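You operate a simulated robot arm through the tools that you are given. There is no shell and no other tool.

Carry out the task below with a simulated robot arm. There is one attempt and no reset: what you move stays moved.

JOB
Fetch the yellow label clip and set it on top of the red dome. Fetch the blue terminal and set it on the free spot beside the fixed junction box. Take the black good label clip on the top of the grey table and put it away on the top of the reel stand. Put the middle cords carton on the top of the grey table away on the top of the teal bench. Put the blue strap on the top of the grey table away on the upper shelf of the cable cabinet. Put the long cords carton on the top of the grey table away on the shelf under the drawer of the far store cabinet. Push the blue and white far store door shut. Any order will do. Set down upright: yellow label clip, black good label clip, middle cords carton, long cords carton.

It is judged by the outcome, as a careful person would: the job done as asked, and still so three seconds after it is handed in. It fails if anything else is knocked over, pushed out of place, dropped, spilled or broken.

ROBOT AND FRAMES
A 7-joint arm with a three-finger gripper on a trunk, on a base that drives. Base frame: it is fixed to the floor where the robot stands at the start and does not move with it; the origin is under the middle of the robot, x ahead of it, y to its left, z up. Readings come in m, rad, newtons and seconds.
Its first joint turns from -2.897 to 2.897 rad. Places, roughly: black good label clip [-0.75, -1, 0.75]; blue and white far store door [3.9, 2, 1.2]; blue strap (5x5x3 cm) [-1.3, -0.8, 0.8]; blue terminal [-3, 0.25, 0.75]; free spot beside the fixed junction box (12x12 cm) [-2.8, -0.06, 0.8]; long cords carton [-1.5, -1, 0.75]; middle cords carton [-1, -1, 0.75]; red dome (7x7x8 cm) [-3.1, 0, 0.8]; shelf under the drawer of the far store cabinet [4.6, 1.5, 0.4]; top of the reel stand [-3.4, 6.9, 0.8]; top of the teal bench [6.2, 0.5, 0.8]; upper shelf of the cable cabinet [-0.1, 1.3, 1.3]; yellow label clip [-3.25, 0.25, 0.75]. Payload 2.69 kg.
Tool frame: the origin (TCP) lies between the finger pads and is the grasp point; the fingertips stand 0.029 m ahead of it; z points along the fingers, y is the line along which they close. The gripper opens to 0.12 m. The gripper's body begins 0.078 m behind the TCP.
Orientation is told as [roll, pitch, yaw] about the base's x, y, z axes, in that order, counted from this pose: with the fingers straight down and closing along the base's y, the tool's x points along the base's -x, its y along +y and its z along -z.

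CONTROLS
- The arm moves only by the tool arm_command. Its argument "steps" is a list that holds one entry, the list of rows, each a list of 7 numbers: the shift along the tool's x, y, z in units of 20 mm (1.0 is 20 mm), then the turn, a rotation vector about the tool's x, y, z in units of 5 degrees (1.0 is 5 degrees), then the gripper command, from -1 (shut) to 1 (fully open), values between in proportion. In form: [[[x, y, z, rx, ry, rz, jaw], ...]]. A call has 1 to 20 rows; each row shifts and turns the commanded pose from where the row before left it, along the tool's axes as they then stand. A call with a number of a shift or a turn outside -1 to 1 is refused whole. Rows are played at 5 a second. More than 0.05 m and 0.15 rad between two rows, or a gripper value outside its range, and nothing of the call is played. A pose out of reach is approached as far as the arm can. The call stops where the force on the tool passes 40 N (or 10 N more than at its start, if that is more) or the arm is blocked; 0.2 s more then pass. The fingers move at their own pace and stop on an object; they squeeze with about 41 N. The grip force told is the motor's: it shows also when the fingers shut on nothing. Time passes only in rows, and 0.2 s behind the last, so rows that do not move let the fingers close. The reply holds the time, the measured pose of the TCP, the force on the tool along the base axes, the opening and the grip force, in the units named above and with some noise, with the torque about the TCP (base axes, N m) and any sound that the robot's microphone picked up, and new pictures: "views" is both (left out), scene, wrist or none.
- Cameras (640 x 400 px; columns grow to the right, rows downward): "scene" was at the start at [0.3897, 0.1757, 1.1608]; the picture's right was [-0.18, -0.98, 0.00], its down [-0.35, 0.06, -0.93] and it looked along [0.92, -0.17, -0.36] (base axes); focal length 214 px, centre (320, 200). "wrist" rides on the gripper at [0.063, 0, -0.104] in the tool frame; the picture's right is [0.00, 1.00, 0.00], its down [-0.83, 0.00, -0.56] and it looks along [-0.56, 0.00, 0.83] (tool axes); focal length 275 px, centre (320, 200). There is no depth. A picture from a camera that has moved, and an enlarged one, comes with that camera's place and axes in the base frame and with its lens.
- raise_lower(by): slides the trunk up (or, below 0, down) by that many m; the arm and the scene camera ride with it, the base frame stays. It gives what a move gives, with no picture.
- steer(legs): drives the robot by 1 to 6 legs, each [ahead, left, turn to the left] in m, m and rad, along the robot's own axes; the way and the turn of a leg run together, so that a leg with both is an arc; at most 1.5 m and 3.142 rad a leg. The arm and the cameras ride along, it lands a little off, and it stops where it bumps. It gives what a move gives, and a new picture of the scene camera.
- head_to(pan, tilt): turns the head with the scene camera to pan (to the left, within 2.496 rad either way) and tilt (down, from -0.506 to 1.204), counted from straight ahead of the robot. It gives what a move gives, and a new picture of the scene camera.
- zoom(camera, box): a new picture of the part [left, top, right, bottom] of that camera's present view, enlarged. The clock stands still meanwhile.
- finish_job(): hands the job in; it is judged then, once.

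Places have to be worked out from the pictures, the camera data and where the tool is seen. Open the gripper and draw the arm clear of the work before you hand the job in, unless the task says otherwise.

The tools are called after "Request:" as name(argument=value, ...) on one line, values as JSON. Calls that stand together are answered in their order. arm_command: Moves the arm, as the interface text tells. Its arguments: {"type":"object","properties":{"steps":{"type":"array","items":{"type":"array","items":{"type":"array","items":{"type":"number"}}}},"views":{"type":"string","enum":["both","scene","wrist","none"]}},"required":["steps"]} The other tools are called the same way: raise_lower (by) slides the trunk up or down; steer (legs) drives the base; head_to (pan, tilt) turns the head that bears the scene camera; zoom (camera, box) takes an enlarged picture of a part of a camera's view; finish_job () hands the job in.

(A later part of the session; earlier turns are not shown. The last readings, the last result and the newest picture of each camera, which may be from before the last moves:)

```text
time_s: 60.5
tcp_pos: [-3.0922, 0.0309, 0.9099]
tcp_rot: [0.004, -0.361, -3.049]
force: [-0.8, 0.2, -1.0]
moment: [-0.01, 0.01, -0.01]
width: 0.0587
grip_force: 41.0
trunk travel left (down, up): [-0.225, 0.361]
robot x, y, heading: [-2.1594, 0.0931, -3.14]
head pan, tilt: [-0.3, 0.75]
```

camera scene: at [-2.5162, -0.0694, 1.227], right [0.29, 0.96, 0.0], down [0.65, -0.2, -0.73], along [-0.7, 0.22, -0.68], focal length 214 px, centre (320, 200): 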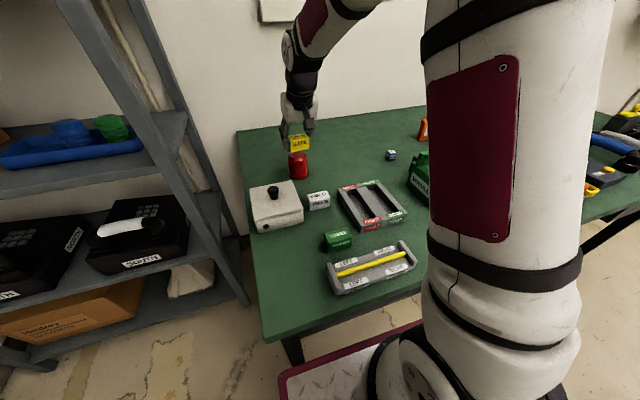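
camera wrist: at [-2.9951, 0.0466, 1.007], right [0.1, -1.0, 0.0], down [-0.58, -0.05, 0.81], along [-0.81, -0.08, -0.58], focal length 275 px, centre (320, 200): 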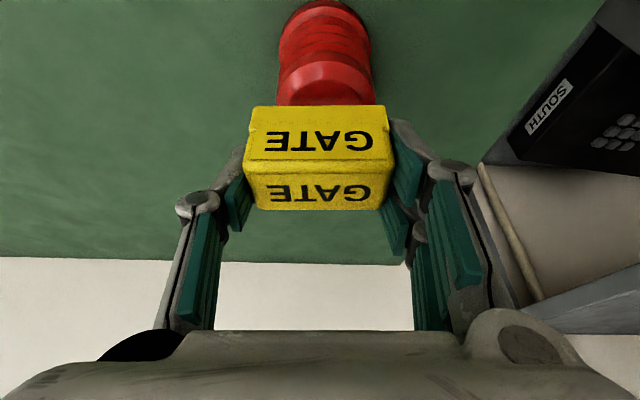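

Still no contact at z=0.910; I continue in 3 mm steps.

Request:
arm_command(steps=[[[0.05, 0, 0.14, 0, 0, 0, -1], [0, 0, 0, 0, 0, 0, -1]]], views="none")

Request:
arm_command(steps=[[[0.05, 0, 0.14, 0, 0, 0, -1], [0, 0, 0, 0, 0, 0, -1]]], views="none")

Request:
zoom(camera="scene", box=[260, 120, 340, 190])

```text
time_s: 61.0
tcp_pos: [-3.0907, 0.0313, 0.9082]
tcp_rot: [0.006, -0.363, -3.05]
force: [0.4, 0.1, -0.1]
moment: [0.0, 0.01, 0.03]
width: 0.0586
grip_force: 41.2
trunk travel left (down, up): [-0.225, 0.361]
robot x, y, heading: [-2.1558, 0.0938, -3.139]
head pan, tilt: [-0.3, 0.75]
```

```text
time_s: 61.6
tcp_pos: [-3.0912, 0.0322, 0.9065]
tcp_rot: [0.005, -0.365, -3.05]
force: [1.8, 0.7, 14.5]
moment: [0.29, -0.13, -0.01]
width: 0.0592
grip_force: 40.9
trunk travel left (down, up): [-0.225, 0.361]
robot x, y, heading: [-2.1603, 0.0929, -3.141]
head pan, tilt: [-0.3, 0.75]
```

```text
5.71 times, centred on (300, 155) of scene
camera zoom: at [-2.5156, -0.0693, 1.2273], right [0.29, 0.96, 0.0], down [0.65, -0.2, -0.73], along [-0.7, 0.22, -0.68], focal length 1226 px, centre (434, 457)
```

zoom: 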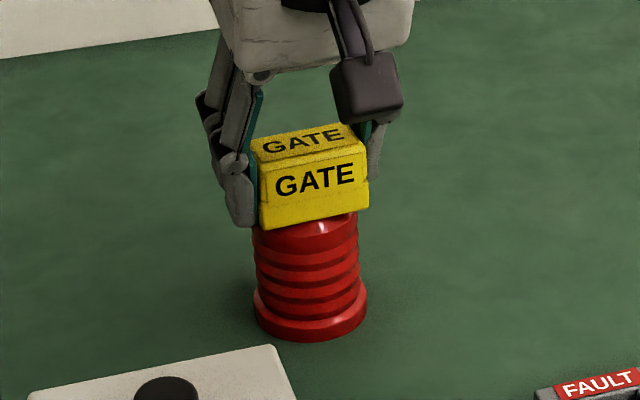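

Contact: 14.5 N at z=0.9065. I relieve a millimetre and open the gripper.

Request:
arm_command(steps=[[[-0.02, 0, -0.06, 0, 0, 0, -1], [0, 0, 0, 0, 0, 0, -1]]], views="none")

Request:
arm_command(steps=[[[0, 0, 0, 0, 0, 0, -0.5], [0, 0, 0, 0, 0, 0, 0.1], [0, 0, 0, 0, 0, 0, 0.5], [0, 0, 0, 0, 0, 0, 0.8], [0, 0, 0, 0, 0, 0, 1], [0, 0, 0, 0, 0, 0, 1]]], views="both")

Request:
zoom(camera="scene", box=[260, 120, 340, 190])

```text
time_s: 62.2
tcp_pos: [-3.0915, 0.0328, 0.9051]
tcp_rot: [0.006, -0.363, -3.05]
force: [-2.4, 0.9, 13.7]
moment: [0.32, 0.05, 0.04]
width: 0.0587
grip_force: 41.3
trunk travel left (down, up): [-0.225, 0.361]
robot x, y, heading: [-2.1532, 0.0911, -3.134]
head pan, tilt: [-0.3, 0.75]
```

```text
time_s: 63.6
tcp_pos: [-3.0906, 0.0325, 0.9052]
tcp_rot: [0.005, -0.362, -3.051]
force: [0.1, 0.6, 0.4]
moment: [0.04, 0.01, -0.05]
width: 0.1201
grip_force: 0.0
trunk travel left (down, up): [-0.225, 0.361]
robot x, y, heading: [-2.1588, 0.0952, -3.14]
head pan, tilt: [-0.3, 0.75]
camera scene: at [-2.5162, -0.0694, 1.2269], right [0.29, 0.96, 0.0], down [0.65, -0.2, -0.73], along [-0.7, 0.22, -0.68], focal length 214 px, centre (320, 200)
camera wrist: at [-2.9952, 0.0431, 0.9807], right [0.1, -1.0, 0.0], down [-0.58, -0.05, 0.81], along [-0.81, -0.08, -0.58], focal length 275 px, centre (320, 200)
```

scene: 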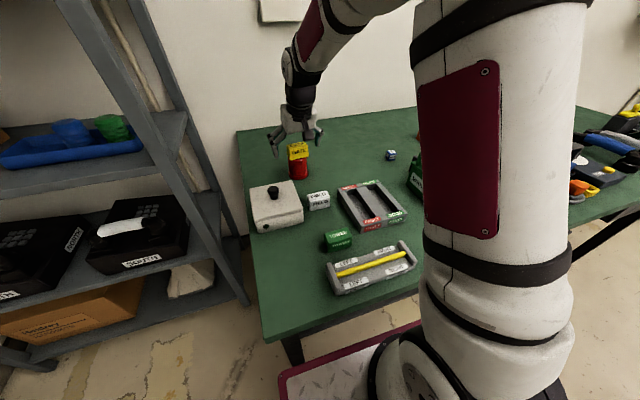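
wrist: 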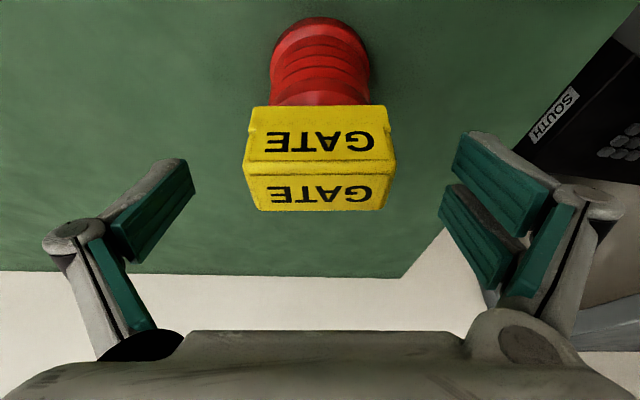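

```text
5.71 times, centred on (300, 155) of scene
camera zoom: at [-2.5162, -0.0694, 1.2269], right [0.29, 0.96, 0.0], down [0.65, -0.2, -0.73], along [-0.7, 0.22, -0.68], focal length 1226 px, centre (434, 457)
```

zoom: 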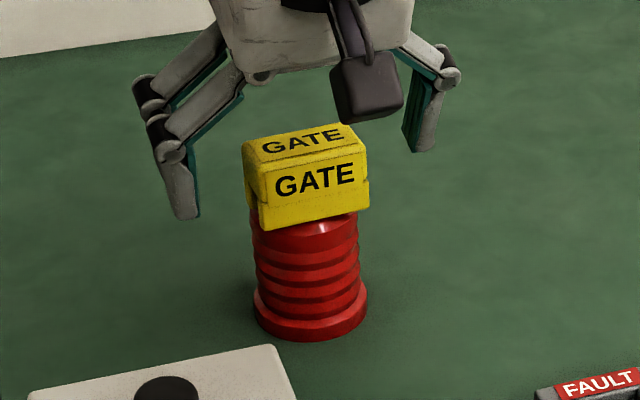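

The clip rests upright, centred on the dome. I retreat upward, set the tool vertical again, and move over the blue terminal at about (-3.087, 0.376).

Request:
arm_command(steps=[[[0, 0, -1, 0, 0, 0, 1], [0, 0, -1, 0, 0, 0, 1], [0, 0, -1, 0, 0, 0, 1], [0, 0, -1, 0, 0, 0, 1], [0, 0, -1, 0, 0, 0, 1], [0, 0, 0, 0, 1, 0, 1], [0, 0, 0, 0, 1, 0, 1], [0, 0, 0, 0, 1, 0, 1], [0, 0, 0, 0, 1, 0, 1], [0, 0, 0, 0, 0, 0, 1]]], views="none")

Request:
arm_command(steps=[[[0, -1, 0, 0, 0, 0, 1], [0, -1, 0, 0, 0, 0, 1], [0, -1, 0, 0, 0, 0, 1], [0, -1, 0, 0, 0, 0, 1], [0, -1, 0, 0, 0, 0, 1], [0, -1, 0, 0, 0, 0, 1], [0, -1, 0, 0, 0, 0, 1], [0, -1, 0, 0, 0, 0, 1], [0, -1, 0, 0, 0, 0, 1], [0, -1, 0, 0, 0, 0, 1], [0, -1, 0, 0, 0, 0, 1], [0, -1, 0, 0, 0, 0, 1], [0, -1, 0, 0, 0, 0, 1], [0, -1, 0, 0, 0, 0, 1], [0, -1, 0, 0, 0, 0, 1], [0, -1, 0, 0, 0, 0, 1], [0, -1, 0, 0, 0, 0, 1], [0, 0, 0, 0, 0, 0, 1]]], views="both")

Request:
zoom(camera="wrist", box=[220, 20, 420, 145])

```text
time_s: 65.8
tcp_pos: [-3.055, 0.0365, 0.9994]
tcp_rot: [0.007, -0.011, -3.049]
force: [-0.1, 0.0, 0.4]
moment: [0.01, 0.04, -0.02]
width: 0.1199
grip_force: 0.1
trunk travel left (down, up): [-0.225, 0.361]
robot x, y, heading: [-2.162, 0.0955, -3.138]
head pan, tilt: [-0.3, 0.75]
```

```text
time_s: 69.7
tcp_pos: [-3.0865, 0.3744, 0.9975]
tcp_rot: [0.006, -0.013, -3.05]
force: [0.7, -0.1, -0.7]
moment: [0.0, 0.04, -0.02]
width: 0.12
grip_force: 0.0
trunk travel left (down, up): [-0.225, 0.361]
robot x, y, heading: [-2.1586, 0.0944, -3.141]
head pan, tilt: [-0.3, 0.75]
camera scene: at [-2.5162, -0.0693, 1.227], right [0.29, 0.96, 0.0], down [0.65, -0.2, -0.73], along [-0.7, 0.22, -0.68], focal length 214 px, centre (320, 200)
camera wrist: at [-3.0225, 0.3824, 1.1014], right [0.1, -1.0, 0.0], down [-0.82, -0.08, 0.57], along [-0.56, -0.06, -0.82], focal length 275 px, centre (320, 200)
```

scene: 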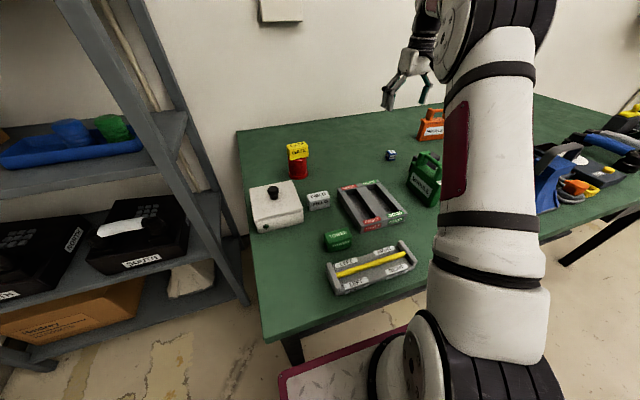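
wrist: 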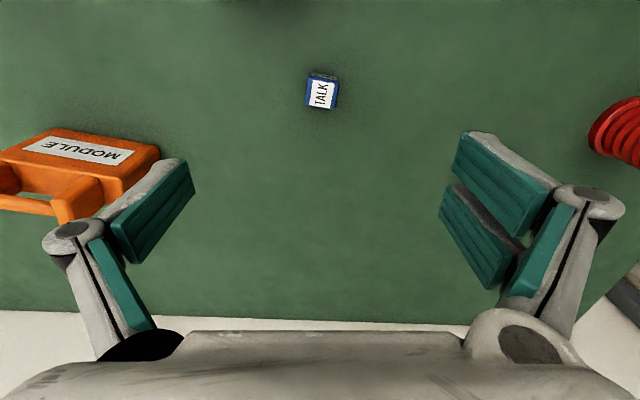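

```text
3.20 times, centred on (320, 82) of wrist
camera zoom: at [-3.0225, 0.3824, 1.1014], right [0.1, -1.0, 0.0], down [-0.82, -0.08, 0.57], along [-0.56, -0.06, -0.82], focal length 881 px, centre (320, 576)
```

zoom: 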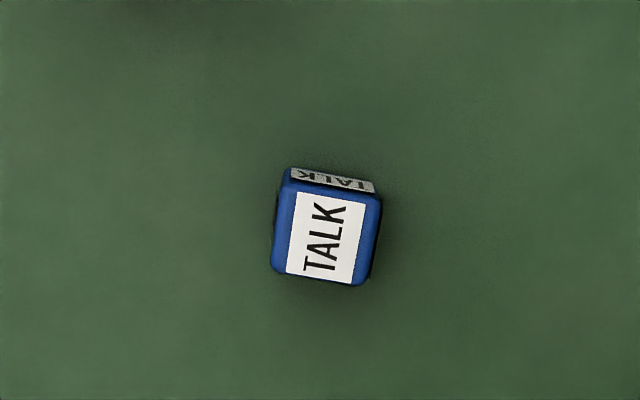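

The blue terminal (2.8 cm cube) is directly under the tool, turned about 9°. I align the yaw and descend to z≈0.833, then close.

Request:
arm_command(steps=[[[0, 0, 1, 0, 0, 1, 1], [0, 0, 1, 0, 0, 0.8, 1], [0, 0, 1, 0, 0, 0, 1], [0, 0, 1, 0, 0, 0, 1], [0, 0, 1, 0, 0, 0, 1], [0, 0, 1, 0, 0, 0, 1], [0, 0, 0, 0, 0, 0, 1]]], views="wrist")

```text
time_s: 71.2
tcp_pos: [-3.0891, 0.3733, 0.8762]
tcp_rot: [0.008, -0.011, 3.077]
force: [0.6, 0.1, -0.5]
moment: [-0.01, 0.0, 0.02]
width: 0.12
grip_force: 0.1
trunk travel left (down, up): [-0.225, 0.361]
robot x, y, heading: [-2.1545, 0.0924, -3.141]
head pan, tilt: [-0.3, 0.75]
camera wrist: at [-3.0248, 0.3715, 0.9805], right [-0.06, -1.0, 0.01], down [-0.82, 0.05, 0.57], along [-0.56, 0.03, -0.82], focal length 275 px, centre (320, 200)
```

wrist: 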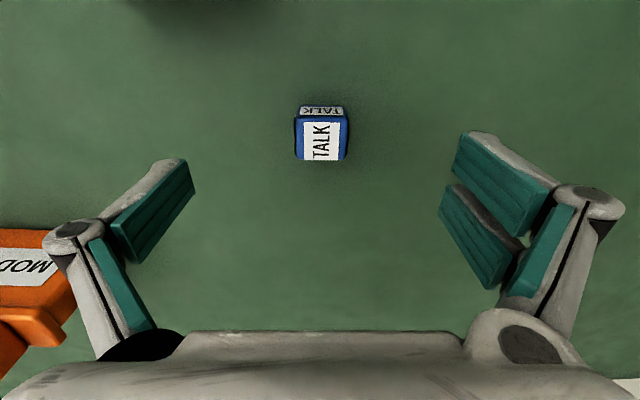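

Aligned. I descend 4.3 cm and close the jaw on the terminal.

Request:
arm_command(steps=[[[0, 0, 1, 0, 0, 0, 1], [0, 0, 1, 0, 0, 0, 1], [0, 0, 0.15, 0, 0, 0, 1], [0, 0, 0, 0, 0, 0, 0.2], [0, 0, 0, 0, 0, 0, -1], [0, 0, 0, 0, 0, 0, -1], [0, 0, 0, 0, 0, 0, -1], [0, 0, 0, 0, 0, 0, -1]]], views="wrist")

```text
time_s: 73.0
tcp_pos: [-3.0893, 0.3735, 0.8355]
tcp_rot: [0.007, -0.01, 3.076]
force: [-0.8, -0.5, -0.2]
moment: [-0.01, 0.05, 0.01]
width: 0.0289
grip_force: 40.6
trunk travel left (down, up): [-0.225, 0.361]
robot x, y, heading: [-2.1597, 0.0899, -3.138]
head pan, tilt: [-0.3, 0.75]
camera wrist: at [-3.0248, 0.3715, 0.9379], right [-0.06, -1.0, 0.01], down [-0.82, 0.05, 0.56], along [-0.56, 0.03, -0.83], focal length 275 px, centre (320, 200)
```

wrist: 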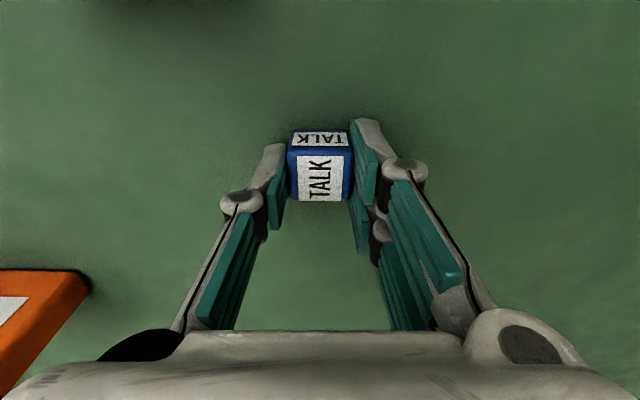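

The terminal is held (2.9 cm). I lift it 12 cm and carry it over toward the free spot in front of the junction box.

Request:
arm_command(steps=[[[0, 0, -1, 0, 0, 0, -1], [0, 0, -1, 0, 0, 0, -1], [0, 0, -1, 0, 0, 0, -1], [0, 0, -1, 0, 0, 0, -1], [0, 0, -1, 0, 0, 0, -1], [0, 0, -1, 0, 0, 0, -1], [0, 0.7, 0, 0, 0, 0, -1]]], views="none")

Request:
arm_command(steps=[[[0.79, 1, 0, 0, 0, 0, -1], [0.79, 1, 0, 0, 0, 0, -1], [0.79, 1, 0, 0, 0, 0, -1], [0.79, 1, 0, 0, 0, 0, -1], [0.79, 1, 0, 0, 0, 0, -1], [0.79, 1, 0, 0, 0, 0, -1], [0.79, 1, 0, 0, 0, 0, -1], [0.79, 1, 0, 0, 0, 0, -1], [0.79, 1, 0, 0, 0, 0, -1], [0.79, 1, 0, 0, 0, 0, -1], [0.79, 1, 0, 0, 0, 0, -1], [0.79, 1, 0, 0, 0, 0, -1], [0.79, 1, 0, 0, 0, 0, -1], [0.79, 1, 0, 0, 0, 0, -1], [0.79, 1, 0, 0, 0, 0, -1], [0.79, 1, 0, 0, 0, 0, -1], [0.79, 1, 0, 0, 0, 0, -1], [0.79, 1, 0, 0, 0, 0, -1], [0.79, 1, 0, 0, 0, 0, -1], [0.79, 1, 0, 0, 0, 0, -1]]], views="both")

```text
time_s: 74.7
tcp_pos: [-3.0879, 0.3625, 0.9537]
tcp_rot: [0.009, -0.01, 3.077]
force: [-0.2, 0.8, -0.6]
moment: [-0.03, -0.02, -0.04]
width: 0.0289
grip_force: 40.9
trunk travel left (down, up): [-0.225, 0.361]
robot x, y, heading: [-2.1581, 0.0929, -3.136]
head pan, tilt: [-0.3, 0.75]
```

```text
time_s: 78.8
tcp_pos: [-2.7983, -0.0589, 0.9537]
tcp_rot: [0.005, -0.009, 3.079]
force: [-0.2, -1.0, -1.5]
moment: [0.02, -0.03, -0.04]
width: 0.0291
grip_force: 41.0
trunk travel left (down, up): [-0.225, 0.361]
robot x, y, heading: [-2.1536, 0.0931, -3.14]
head pan, tilt: [-0.3, 0.75]
camera scene: at [-2.5163, -0.0693, 1.2269], right [0.29, 0.96, 0.0], down [0.65, -0.2, -0.73], along [-0.7, 0.22, -0.68], focal length 214 px, centre (320, 200)
camera wrist: at [-2.7343, -0.0611, 1.0565], right [-0.06, -1.0, 0.01], down [-0.82, 0.05, 0.56], along [-0.56, 0.03, -0.83], focal length 275 px, centre (320, 200)
```

scene: 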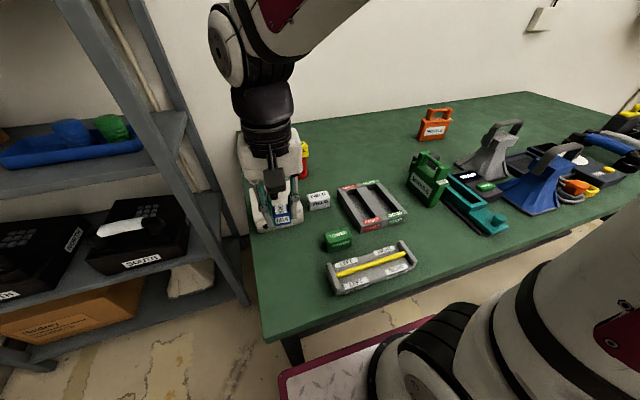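
wrist: 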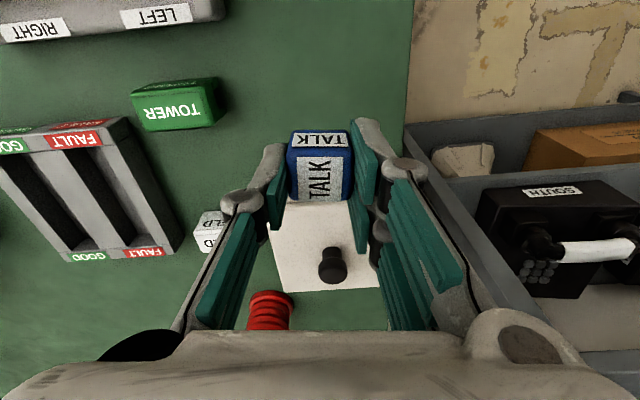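

The terminal is above the free spot, clear of the tower block, junction box and bench edge. I lower it to just above the bench.

Request:
arm_command(steps=[[[0, 0, 1, 0, 0, 0, -1], [0, 0, 1, 0, 0, 0, -1], [0, 0, 1, 0, 0, 0, -1], [0, 0, 1, 0, 0, 0, -1], [0, 0, 1, 0, 0, 0, -1], [0, 0, 0.5, 0, 0, 0, -1], [0, 0, 0, 0, 0, 0, -1]]], views="both")

Request:
arm_command(steps=[[[0, 0, 0.25, 0, 0, 0, -1], [0, 0, 0, 0, 0, 0, -1]]], views="none")

```text
time_s: 80.5
tcp_pos: [-2.8012, -0.06, 0.8439]
tcp_rot: [0.004, -0.011, 3.076]
force: [0.4, -0.4, -0.3]
moment: [-0.02, -0.02, -0.01]
width: 0.0288
grip_force: 41.0
trunk travel left (down, up): [-0.225, 0.361]
robot x, y, heading: [-2.1628, 0.0994, -3.136]
head pan, tilt: [-0.3, 0.75]
camera scene: at [-2.5162, -0.0694, 1.227], right [0.29, 0.96, 0.0], down [0.65, -0.2, -0.73], along [-0.7, 0.22, -0.68], focal length 214 px, centre (320, 200)
camera wrist: at [-2.7361, -0.0619, 0.9465], right [-0.06, -1.0, 0.01], down [-0.82, 0.05, 0.56], along [-0.56, 0.03, -0.83], focal length 275 px, centre (320, 200)
```

scene: 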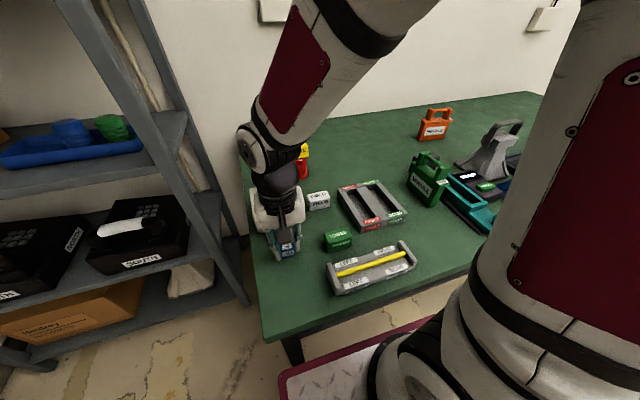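
wrist: 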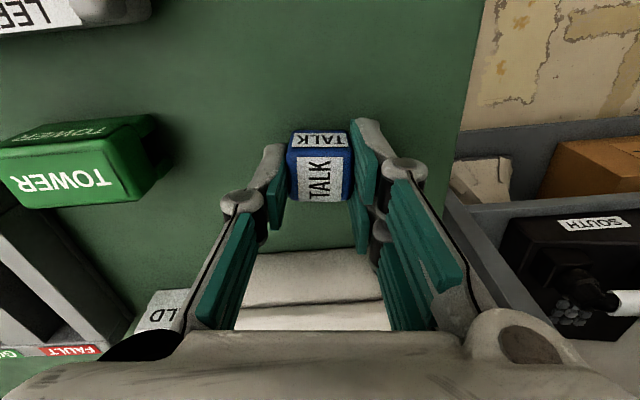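

```text
time_s: 81.0
tcp_pos: [-2.8013, -0.059, 0.8386]
tcp_rot: [0.008, -0.01, 3.078]
force: [-0.1, 0.8, -0.5]
moment: [-0.01, 0.02, -0.03]
width: 0.0289
grip_force: 40.9
trunk travel left (down, up): [-0.225, 0.361]
robot x, y, heading: [-2.1612, 0.0922, -3.138]
head pan, tilt: [-0.3, 0.75]
```

About 3 mm remain. I lower the last bit and feel for contact.

Request:
arm_command(steps=[[[0, 0, 0.12, 0, 0, 0, -1], [0, 0, 0.06, 0, 0, 0, -1], [0, 0, 0, 0, 0, 0, -1]]], views="none")

```text
time_s: 81.8
tcp_pos: [-2.8005, -0.0607, 0.8355]
tcp_rot: [0.007, -0.01, 3.077]
force: [0.3, 0.1, -0.5]
moment: [0.01, 0.02, -0.01]
width: 0.029
grip_force: 41.0
trunk travel left (down, up): [-0.225, 0.361]
robot x, y, heading: [-2.1567, 0.0942, -3.144]
head pan, tilt: [-0.3, 0.75]
```

The height equals that at pick-up, so the terminal should be at most a millimetre off the bench. I go down another 2 mm, checking the force.

Request:
arm_command(steps=[[[0, 0, 0.1, 0, 0, 0, -1], [0, 0, 0, 0, 0, 0, -1]]], views="none")

```text
time_s: 82.5
tcp_pos: [-2.8011, -0.0597, 0.833]
tcp_rot: [0.007, -0.014, 3.076]
force: [1.5, 2.8, 24.3]
moment: [0.19, -0.16, 0.0]
width: 0.0288
grip_force: 41.0
trunk travel left (down, up): [-0.225, 0.361]
robot x, y, heading: [-2.1616, 0.097, -3.139]
head pan, tilt: [-0.3, 0.75]
```

Contact with the bench. I ease up by 1 mm, open the jaw partly and then rise.

Request:
arm_command(steps=[[[0, 0, -0.07, 0, 0, 0, -1], [0, 0, 0, 0, 0, 0, -0.4], [0, 0, 0, 0, 0, 0, -0.1], [0, 0, 0, 0, 0, 0, 0.1], [0, 0, 0, 0, 0, 0, 0.1], [0, 0, -1, 0, 0, 0, 0.1], [0, 0, -1, 0, 0, 0, 0.1], [0, 0, -1, 0, 0, 0, 0.1], [0, 0, -1, 0, 0, 0, 0.1], [0, 0, -1, 0, 0, 0, 0.1], [0, 0, -1, 0, 0, 0, 0.1], [0, 0, -1, 0, 0, 0, 0.1], [0, 0, -1, 0, 0, 0, 0.1]]], views="both")

```text
time_s: 85.2
tcp_pos: [-2.7987, -0.0585, 0.9935]
tcp_rot: [0.007, -0.011, 3.077]
force: [-0.5, -0.5, -0.1]
moment: [0.0, 0.0, 0.01]
width: 0.0661
grip_force: 0.0
trunk travel left (down, up): [-0.225, 0.361]
robot x, y, heading: [-2.1587, 0.0936, -3.137]
head pan, tilt: [-0.3, 0.75]
camera scene: at [-2.5163, -0.0694, 1.2269], right [0.29, 0.96, 0.0], down [0.65, -0.2, -0.73], along [-0.7, 0.22, -0.68], focal length 214 px, centre (320, 200)
camera wrist: at [-2.734, -0.0606, 1.0979], right [-0.06, -1.0, 0.01], down [-0.82, 0.05, 0.56], along [-0.56, 0.03, -0.83], focal length 275 px, centre (320, 200)
```

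scene: 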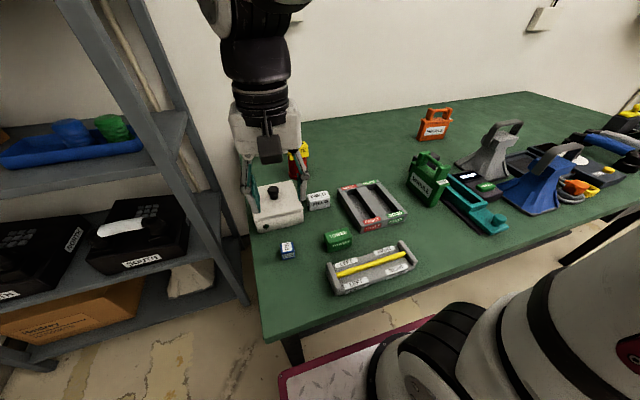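
wrist: 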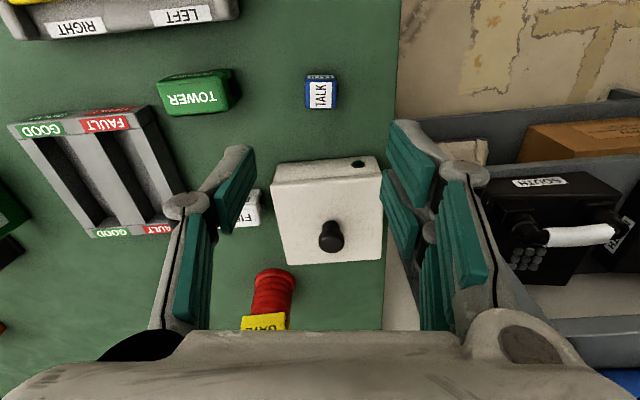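

The blue terminal stands on the free spot and the yellow clip still sits on the dome. I raise the arm a bit, back away from the bench to x≈-1.1, and turn to face the grey table.

Request:
arm_command(steps=[[[0, 0, -1, 0, 0, 0, 1], [0, 0, -1, 0, 0, 0, 1], [0, 0, -1, 0, 0, 0, 1], [0, 0, -1, 0, 0, 0, 1], [0.5, 0, -1, 0, 0, 0.75, 1], [0.5, 0, 0, 0, 0, 0, 1]]], views="none")

Request:
steer(legs=[[-1.05, 0, 0], [0, 0, 1.571]])

Request:
head_to(pan=-0.1, tilt=0.6)

```text
time_s: 86.7
tcp_pos: [-2.7781, -0.0602, 1.0938]
tcp_rot: [0.008, -0.01, 3.01]
force: [0.2, -1.1, -0.3]
moment: [0.05, -0.01, 0.02]
width: 0.1201
grip_force: 0.0
trunk travel left (down, up): [-0.225, 0.361]
robot x, y, heading: [-2.1562, 0.0947, -3.145]
head pan, tilt: [-0.3, 0.75]
```

```text
time_s: 95.9
tcp_pos: [-0.9461, -0.5239, 1.095]
tcp_rot: [0.008, -0.011, -1.699]
force: [-0.2, 0.4, 0.6]
moment: [-0.02, 0.02, 0.01]
width: 0.12
grip_force: 0.0
trunk travel left (down, up): [-0.225, 0.361]
robot x, y, heading: [-1.1016, 0.0962, -1.564]
head pan, tilt: [-0.3, 0.75]
camera scene: at [-0.9347, -0.2611, 1.227], right [-0.96, 0.29, 0.0], down [0.2, 0.65, -0.73], along [-0.21, -0.7, -0.68], focal length 214 px, centre (320, 200)
```

scene: 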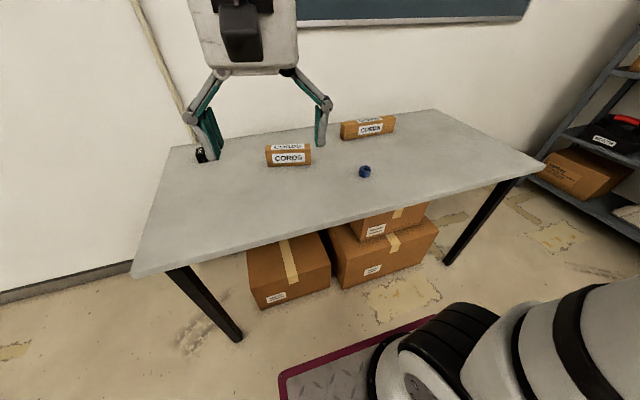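

```text
time_s: 96.7
tcp_pos: [-0.9459, -0.5248, 1.0941]
tcp_rot: [0.008, -0.012, -1.702]
force: [0.0, -0.5, -0.1]
moment: [-0.01, -0.02, 0.0]
width: 0.12
grip_force: 0.0
trunk travel left (down, up): [-0.225, 0.361]
robot x, y, heading: [-1.1015, 0.0954, -1.566]
head pan, tilt: [-0.099, 0.6]
camera scene: at [-0.919, -0.2698, 1.2398], right [-1.0, 0.1, 0.0], down [0.05, 0.56, -0.82], along [-0.08, -0.82, -0.57], focal length 214 px, centre (320, 200)
```

scene: 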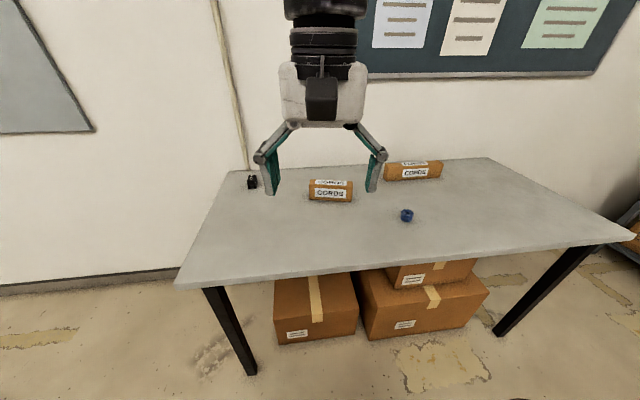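

The grey table shows the black clip (left), the middle carton, the blue strap in front and the long carton behind. I take the strap first; I drive 0.15 m nearer and look with the wrist camera.

Request:
steer(legs=[[0.15, 0, 0]])

Request:
zoom(camera="wrist", box=[0, 0, 640, 400])

Request:
zoom(camera="scene", box=[220, 140, 480, 260])

```text
time_s: 98.0
tcp_pos: [-0.945, -0.6764, 1.0939]
tcp_rot: [0.007, -0.012, -1.702]
force: [-0.3, -0.6, -0.3]
moment: [-0.03, 0.01, -0.01]
width: 0.1198
grip_force: 0.1
trunk travel left (down, up): [-0.225, 0.361]
robot x, y, heading: [-1.0988, -0.0578, -1.571]
head pan, tilt: [-0.099, 0.6]
camera scene: at [-0.9185, -0.4218, 1.2398], right [-1.0, 0.1, 0.0], down [0.05, 0.56, -0.83], along [-0.08, -0.82, -0.56], focal length 214 px, centre (320, 200)
```

scene: 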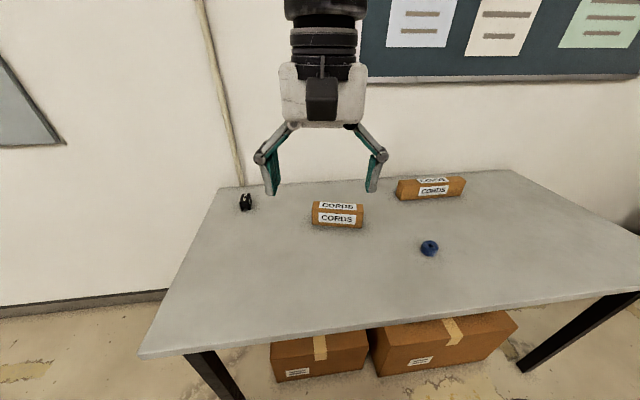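

```text
1.00 times, centred on (320, 200) of wrist (not enlarged: the box is as wide or as high as the picture)
camera zoom: at [-0.9385, -0.6112, 1.1976], right [0.99, -0.12, 0.01], down [-0.11, -0.82, 0.56], along [-0.06, -0.56, -0.83], focal length 275 px, centre (320, 200)
```

zoom: 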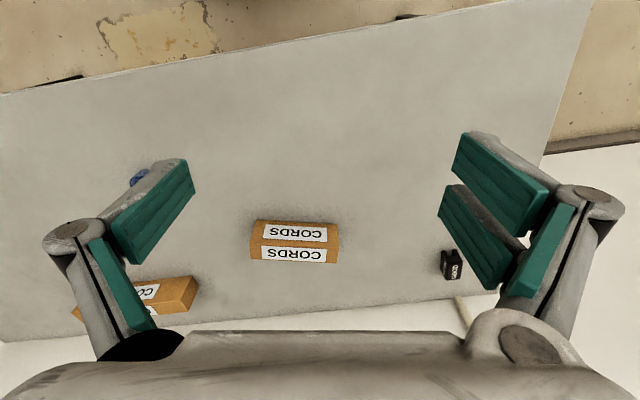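

```text
2.46 times, centred on (350, 200) of scene
camera zoom: at [-0.9185, -0.4218, 1.2398], right [-1.0, 0.1, 0.0], down [0.05, 0.56, -0.83], along [-0.08, -0.82, -0.56], focal length 528 px, centre (246, 200)
```

zoom: 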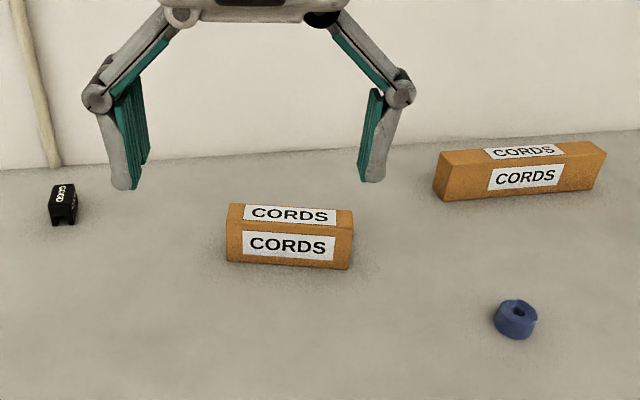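

The strap roll is at about (-1.25, -0.793). I move the tool over it and partly down.

Request:
arm_command(steps=[[[-0.52, -0.957, 0.33, 0, 0, 0, 1], [-0.52, -0.957, 0.33, 0, 0, 0, 1], [-0.52, -0.957, 0.33, 0, 0, 0, 1], [-0.52, -0.957, 0.33, 0, 0, 0, 1], [-0.52, -0.957, 0.33, 0, 0, 0, 1], [-0.52, -0.957, 0.33, 0, 0, 0, 1], [-0.52, -0.957, 0.33, 0, 0, 0, 1], [-0.52, -0.957, 0.33, 0, 0, 0, 1], [-0.52, -0.957, 0.33, 0, 0, 0, 1], [-0.52, -0.957, 0.33, 0, 0, 0, 1], [-0.52, -0.957, 0.33, 0, 0, 0, 1], [-0.52, -0.957, 0.33, 0, 0, 0, 1], [-0.52, -0.957, 0.33, 0, 0, 0, 1], [-0.52, -0.957, 0.33, 0, 0, 0, 1], [-0.52, -0.957, 0.33, 0, 0, 0, 1], [0, 0, 0, 0, 0, 0, 1]]], views="wrist")

Request:
zoom(camera="wrist", box=[240, 40, 400, 140])

```text
time_s: 101.4
tcp_pos: [-1.2493, -0.7954, 0.9944]
tcp_rot: [0.007, -0.01, -1.698]
force: [-0.2, 0.3, 0.0]
moment: [-0.02, -0.02, 0.0]
width: 0.1199
grip_force: 0.1
trunk travel left (down, up): [-0.225, 0.361]
robot x, y, heading: [-1.1, -0.0608, -1.573]
head pan, tilt: [-0.099, 0.6]
camera wrist: at [-1.242, -0.7307, 1.0983], right [0.99, -0.12, 0.01], down [-0.11, -0.82, 0.56], along [-0.06, -0.56, -0.83], focal length 275 px, centre (320, 200)
```

wrist: 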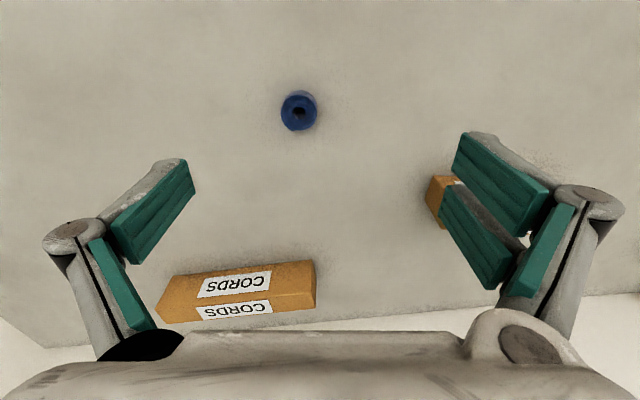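

```text
4.00 times, centred on (320, 90) of wrist
camera zoom: at [-1.242, -0.7307, 1.0983], right [0.99, -0.12, 0.01], down [-0.11, -0.82, 0.56], along [-0.06, -0.56, -0.83], focal length 1101 px, centre (320, 640)
```

zoom: 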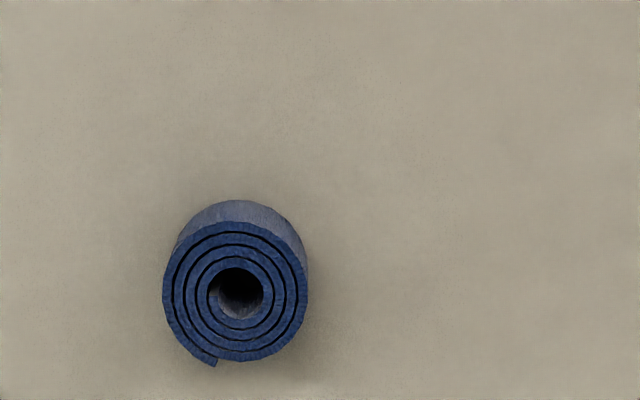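

Combining views, the strap's top is at z≈0.78 (table ≈0.75) and its centre at about (-1.274, -0.82). I shift and lower, then re-check.

Request:
arm_command(steps=[[[-0.7, -0.54, 1, 0, 0, 0, 1], [-0.68, -0.53, 1, 0, 0, 0, 1], [0, 0, 1, 0, 0, 0, 1], [0, 0, 1, 0, 0, 0, 1], [0, 0, 1, 0, 0, 0, 1], [0, 0, 0, 0, 0, 0, 1]]], views="wrist")

```text
time_s: 102.8
tcp_pos: [-1.2742, -0.8207, 0.8944]
tcp_rot: [0.007, -0.012, -1.699]
force: [-0.5, -0.8, -0.5]
moment: [-0.04, 0.0, -0.02]
width: 0.12
grip_force: 0.0
trunk travel left (down, up): [-0.225, 0.361]
robot x, y, heading: [-1.1002, -0.0541, -1.564]
head pan, tilt: [-0.099, 0.6]
camera wrist: at [-1.2667, -0.7562, 0.9978], right [0.99, -0.12, 0.01], down [-0.11, -0.82, 0.56], along [-0.06, -0.56, -0.83], focal length 275 px, centre (320, 200)
```

wrist: 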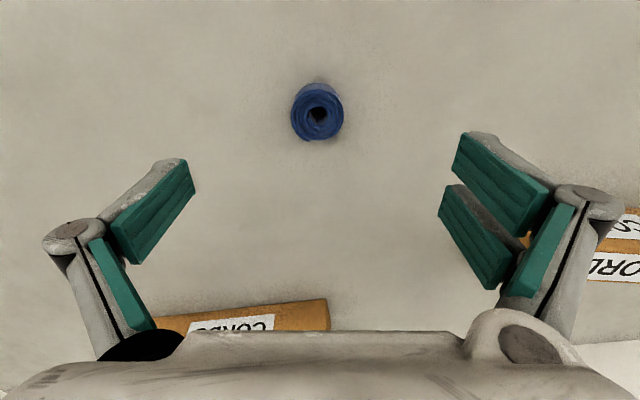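

Intersecting the views again gives the strap's top at z≈0.785, right under the tool. I descend to 0.83 and check once more.

Request:
arm_command(steps=[[[0, 0, 1, 0, 0, 0, 1], [0, 0, 1, 0, 0, 0, 1], [0, 0, 1, 0, 0, 0, 1], [0, 0, 0.2, 0, 0, 0, 1], [0, 0, 0, 0, 0, 0, 1]]], views="wrist")

```text
time_s: 104.0
tcp_pos: [-1.2722, -0.8215, 0.8305]
tcp_rot: [0.007, -0.011, -1.7]
force: [0.2, 0.2, -0.3]
moment: [-0.02, 0.0, 0.01]
width: 0.1198
grip_force: 0.1
trunk travel left (down, up): [-0.225, 0.361]
robot x, y, heading: [-1.1012, -0.0568, -1.564]
head pan, tilt: [-0.099, 0.6]
camera wrist: at [-1.2659, -0.7566, 0.9343], right [0.99, -0.12, 0.01], down [-0.11, -0.82, 0.56], along [-0.06, -0.56, -0.83], focal length 275 px, centre (320, 200)
```

wrist: 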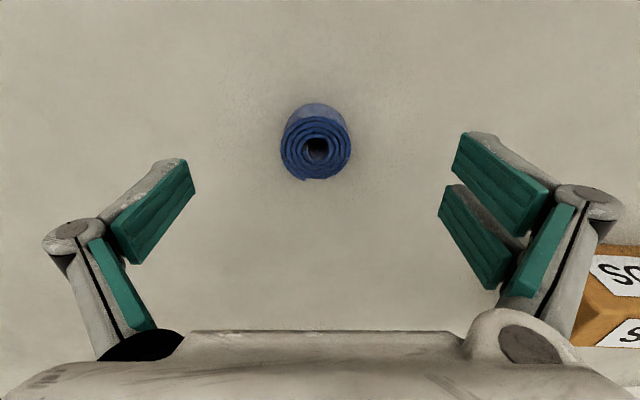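

The strap's top is at about 0.775 and it is centred. I descend to 0.783 and close.

Request:
arm_command(steps=[[[0, 0, 1, 0, 0, 0, 1], [0, 0, 1, 0, 0, 0, 1], [0, 0, 0.3, 0, 0, 0, 1], [0, 0, 0, 0, 0, 0, 0.2], [0, 0, 0, 0, 0, 0, -0.3], [0, 0, 0, 0, 0, 0, -1], [0, 0, 0, 0, 0, 0, -1], [0, 0, 0, 0, 0, 0, -1]]], views="wrist")

```text
time_s: 105.4
tcp_pos: [-1.2753, -0.8236, 0.7873]
tcp_rot: [0.005, -0.019, -1.702]
force: [0.8, 7.1, 19.3]
moment: [0.49, -0.06, -0.04]
width: 0.0402
grip_force: 41.0
trunk travel left (down, up): [-0.225, 0.361]
robot x, y, heading: [-1.0982, -0.0589, -1.567]
head pan, tilt: [-0.099, 0.6]
stopped in row 7: the force on the tool passed its limit at 43 N (the readings are from after the stop); the commanded pose is now the measured one
camera wrist: at [-1.2674, -0.7574, 0.8916], right [0.99, -0.13, 0.0], down [-0.11, -0.81, 0.57], along [-0.07, -0.57, -0.82], focal length 275 px, centre (320, 200)
```

wrist: 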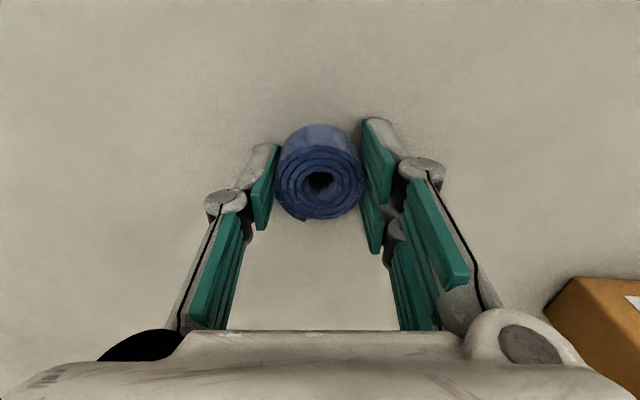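

The strap is gripped (4.0 cm). I lift it.

Request:
arm_command(steps=[[[0, 0, -0.5, 0, 0, 0, -1], [0, 0, -1, 0, 0, 0, -1], [0, 0, -1, 0, 0, 0, -1], [0, 0, -1, 0, 0, 0, -1], [0, 0, -1, 0, 0, 0, -1], [0, 0, -1, 0, 0, 0, -1], [0, 0, -1, 0, 0, 0, -1], [0, 0, -1, 0, 0, 0, -1], [0, 0, -1, 0, 0, 0, -1], [0, 0, -1, 0, 0, 0, -1], [0, 0, -1, 0, 0, 0, -1], [0, 0, -1, 0, 0, 0, -1], [0, 0, -1, 0, 0, 0, -1], [0, 0, -1, 0, 0, 0, -1], [0, 0, -1, 0, 0, 0, -1], [0, 0, -1, 0, 0, 0, -1], [0, 0, 0, 0, 0, 0, -1]]], views="both")

```text
time_s: 109.0
tcp_pos: [-1.2761, -0.8178, 1.0979]
tcp_rot: [0.004, -0.018, -1.701]
force: [-0.2, -0.8, -0.1]
moment: [-0.04, -0.01, -0.02]
width: 0.0398
grip_force: 41.3
trunk travel left (down, up): [-0.225, 0.361]
robot x, y, heading: [-1.0999, -0.0585, -1.567]
head pan, tilt: [-0.099, 0.6]
camera scene: at [-0.9188, -0.4218, 1.2398], right [-1.0, 0.1, 0.0], down [0.05, 0.56, -0.83], along [-0.08, -0.82, -0.56], focal length 214 px, centre (320, 200)
camera wrist: at [-1.2677, -0.7523, 1.2006], right [0.99, -0.13, 0.0], down [-0.11, -0.81, 0.57], along [-0.07, -0.57, -0.82], focal length 275 px, centre (320, 200)
```

scene: 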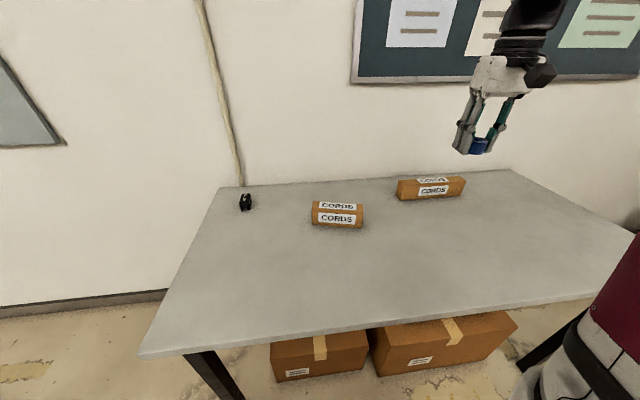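
wrist: 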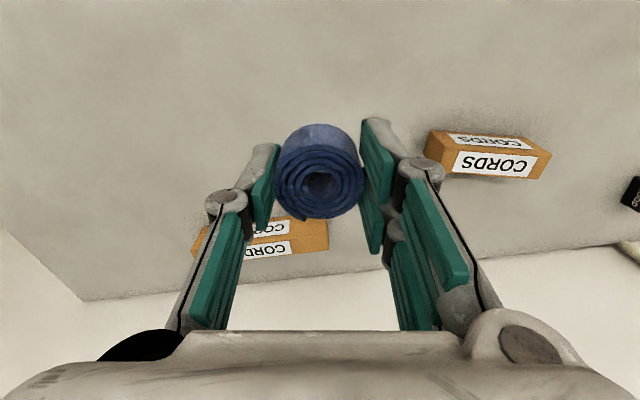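

The strap is secured. I retract the arm toward the robot for travel, keeping it level.

Request:
arm_command(steps=[[[1, 1, 0, 0, 0, 0, -1], [1, 1, 0, 0, 0, 0, -1], [1, 1, 0, 0, 0, 0, -1], [1, 1, 0, 0, 0, 0, -1], [1, 1, 0, 0, 0, 0, -1], [1, 1, 0, 0, 0, 0, -1], [1, 1, 0, 0, 0, 0, -1], [1, 1, 0, 0, 0, 0, -1], [1, 1, 0, 0, 0, 0, -1], [1, 1, 0, 0, 0, 0, -1], [0, 1, 0, 0, 0, 0, -1], [0, 1, 0, 0, 0, 0, -1], [0, 0, 0, 0, 0, 0, -1]]], views="none")

Request:
steer(legs=[[-0.16, 0, 0], [0, 0, 1.571], [1.5, 0, 0], [0.8, 0, 0]])

Request:
head_to(pan=1.7, tilt=0.2)

```text
time_s: 111.8
tcp_pos: [-1.0123, -0.6519, 1.0949]
tcp_rot: [0.004, -0.014, -1.703]
force: [-0.1, -0.1, 0.4]
moment: [0.02, 0.03, 0.02]
width: 0.0397
grip_force: 40.7
trunk travel left (down, up): [-0.225, 0.361]
robot x, y, heading: [-1.0982, -0.0603, -1.564]
head pan, tilt: [-0.099, 0.6]
```

```text
time_s: 128.1
tcp_pos: [1.8133, 0.1901, 1.0937]
tcp_rot: [0.005, -0.018, -0.134]
force: [0.0, 0.3, -0.1]
moment: [-0.01, -0.01, 0.02]
width: 0.0396
grip_force: 41.1
trunk travel left (down, up): [-0.225, 0.361]
robot x, y, heading: [1.2194, 0.1032, -0.003]
head pan, tilt: [-0.099, 0.6]
camera scene: at [1.5879, 0.2862, 1.2398], right [-0.1, -0.99, 0.0], down [-0.56, 0.06, -0.83], along [0.82, -0.08, -0.56], focal length 214 px, centre (320, 200)
```

scene: 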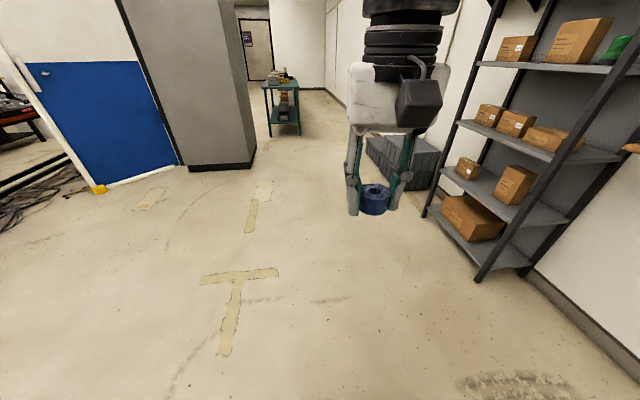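

```text
time_s: 129.9
tcp_pos: [1.8148, 0.1902, 1.0938]
tcp_rot: [0.004, -0.018, -0.135]
force: [0.0, -0.5, -0.3]
moment: [-0.03, 0.01, 0.01]
width: 0.0398
grip_force: 41.1
trunk travel left (down, up): [-0.225, 0.361]
robot x, y, heading: [1.2195, 0.1039, 0.004]
head pan, tilt: [1.7, 0.201]
camera scene: at [1.488, 0.3874, 1.2766], right [0.99, 0.13, 0.0], down [0.03, -0.2, -0.98], along [-0.12, 0.97, -0.2], focal length 214 px, centre (320, 200)
```

scene: 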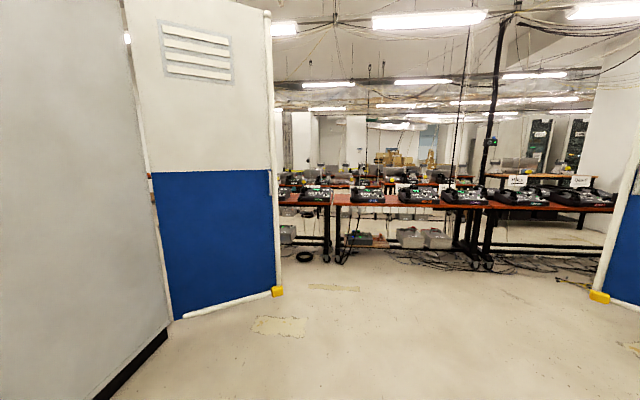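

From here the cabinet's +x face is closed grey too; the open side with the blue/white door must face +y. The gap past the door is tight, so I go round the west side of the cabinet instead.

Request:
steer(legs=[[-1.5, 0, 0], [-0.95, 0, 0], [0, 0, 1.571], [1.4, 0, 0]])

Request:
head_to(pan=-0.7, tilt=0.25)

Request:
head_to(pan=0.4, tilt=0.25)

```text
time_s: 152.4
tcp_pos: [-1.3281, 2.1247, 1.0938]
tcp_rot: [0.004, -0.02, 1.438]
force: [0.5, 1.1, -0.2]
moment: [-0.03, -0.01, -0.04]
width: 0.0395
grip_force: 40.9
trunk travel left (down, up): [-0.225, 0.361]
robot x, y, heading: [-1.2402, 1.5302, 1.57]
head pan, tilt: [1.7, 0.201]
camera scene: at [-1.5213, 1.7995, 1.2766], right [-0.13, 0.99, 0.0], down [0.2, 0.03, -0.98], along [-0.97, -0.13, -0.2], focal length 214 px, centre (320, 200)
```

scene: 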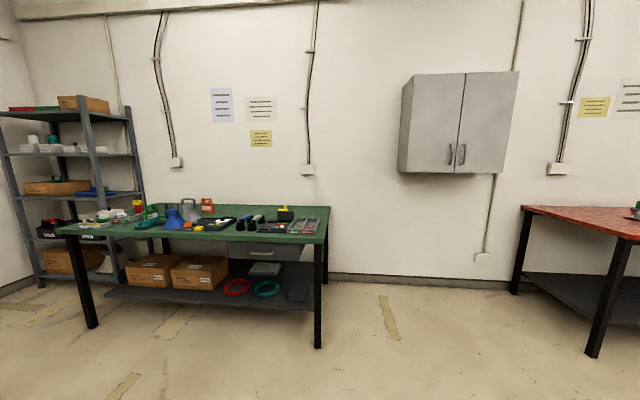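

```text
time_s: 154.6
tcp_pos: [-1.3274, 2.1251, 1.0954]
tcp_rot: [0.005, -0.016, 1.439]
force: [-0.4, -0.2, 0.8]
moment: [0.02, 0.0, 0.0]
width: 0.0391
grip_force: 41.3
trunk travel left (down, up): [-0.225, 0.361]
robot x, y, heading: [-1.2421, 1.5249, 1.57]
head pan, tilt: [-0.7, 0.25]
camera scene: at [-1.3687, 1.8829, 1.272], right [0.77, -0.64, 0.0], down [-0.16, -0.19, -0.97], along [0.62, 0.74, -0.25], focal length 214 px, centre (320, 200)
```

scene: 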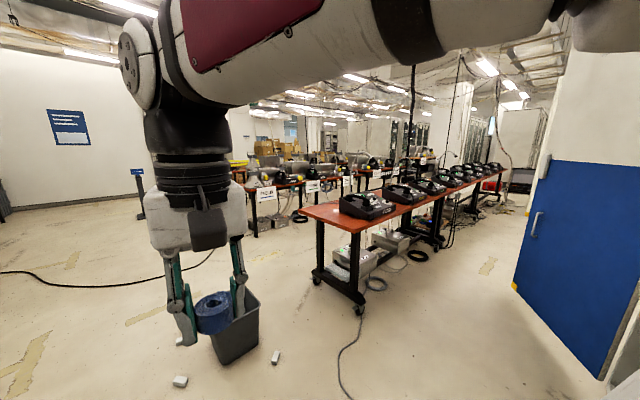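

```text
time_s: 155.9
tcp_pos: [-1.3289, 2.1245, 1.0944]
tcp_rot: [0.005, -0.018, 1.439]
force: [0.1, 0.3, -0.5]
moment: [-0.01, 0.01, -0.01]
width: 0.0397
grip_force: 41.1
trunk travel left (down, up): [-0.225, 0.361]
robot x, y, heading: [-1.2391, 1.5296, 1.574]
head pan, tilt: [0.4, 0.25]
camera scene: at [-1.4651, 1.8975, 1.272], right [0.92, 0.39, 0.0], down [0.1, -0.23, -0.97], along [-0.38, 0.89, -0.25], focal length 214 px, centre (320, 200)
```

scene: 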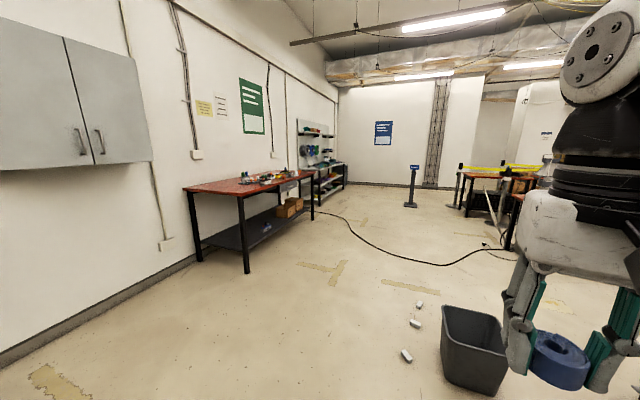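

The cabinet opens toward +y indeed; a bin, some small bits and a red bench are in the area beyond. I drive a little further and turn toward the opening to see inside.

Request:
steer(legs=[[0.6, 0, 0], [0, 0, -2.1]])

Request:
head_to(pan=0.2, tilt=0.2)

```text
time_s: 164.3
tcp_pos: [-0.6852, 1.8996, 1.0955]
tcp_rot: [0.005, -0.018, -0.668]
force: [0.4, 0.1, 0.0]
moment: [-0.04, 0.02, 0.0]
width: 0.0395
grip_force: 40.8
trunk travel left (down, up): [-0.225, 0.361]
robot x, y, heading: [-1.2453, 2.1272, -0.533]
head pan, tilt: [0.4, 0.25]
camera scene: at [-0.8109, 2.1383, 1.272], right [-0.14, -0.99, 0.0], down [-0.24, 0.03, -0.97], along [0.96, -0.13, -0.25], focal length 214 px, centre (320, 200)
```

scene: 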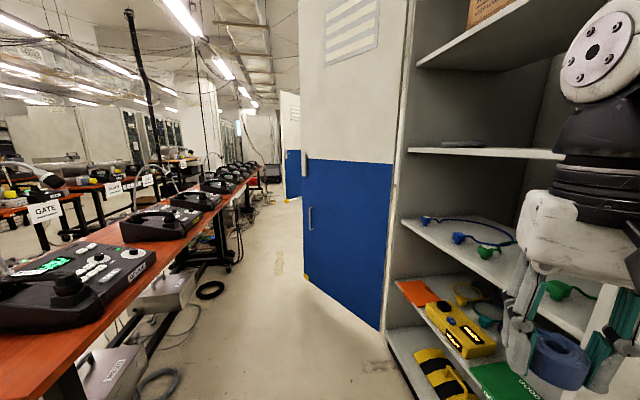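

```text
time_s: 165.1
tcp_pos: [-0.685, 1.9009, 1.0941]
tcp_rot: [0.004, -0.017, -0.669]
force: [0.5, 0.4, -0.8]
moment: [0.03, -0.02, 0.01]
width: 0.0395
grip_force: 41.3
trunk travel left (down, up): [-0.225, 0.361]
robot x, y, heading: [-1.2426, 2.1274, -0.536]
head pan, tilt: [0.201, 0.201]
camera scene: at [-0.8154, 2.1204, 1.2766], right [-0.33, -0.94, 0.0], down [-0.19, 0.07, -0.98], along [0.93, -0.32, -0.2], focal length 214 px, centre (320, 200)
```

scene: 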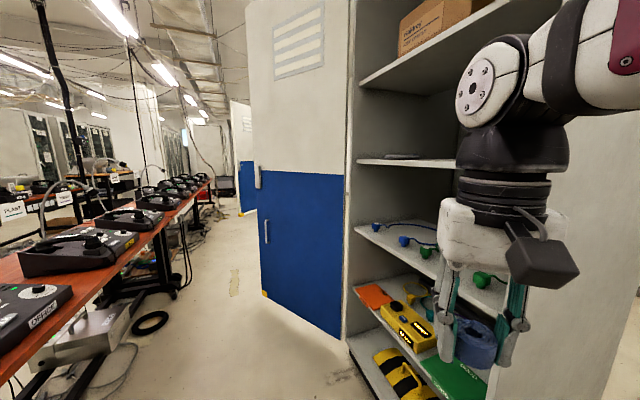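

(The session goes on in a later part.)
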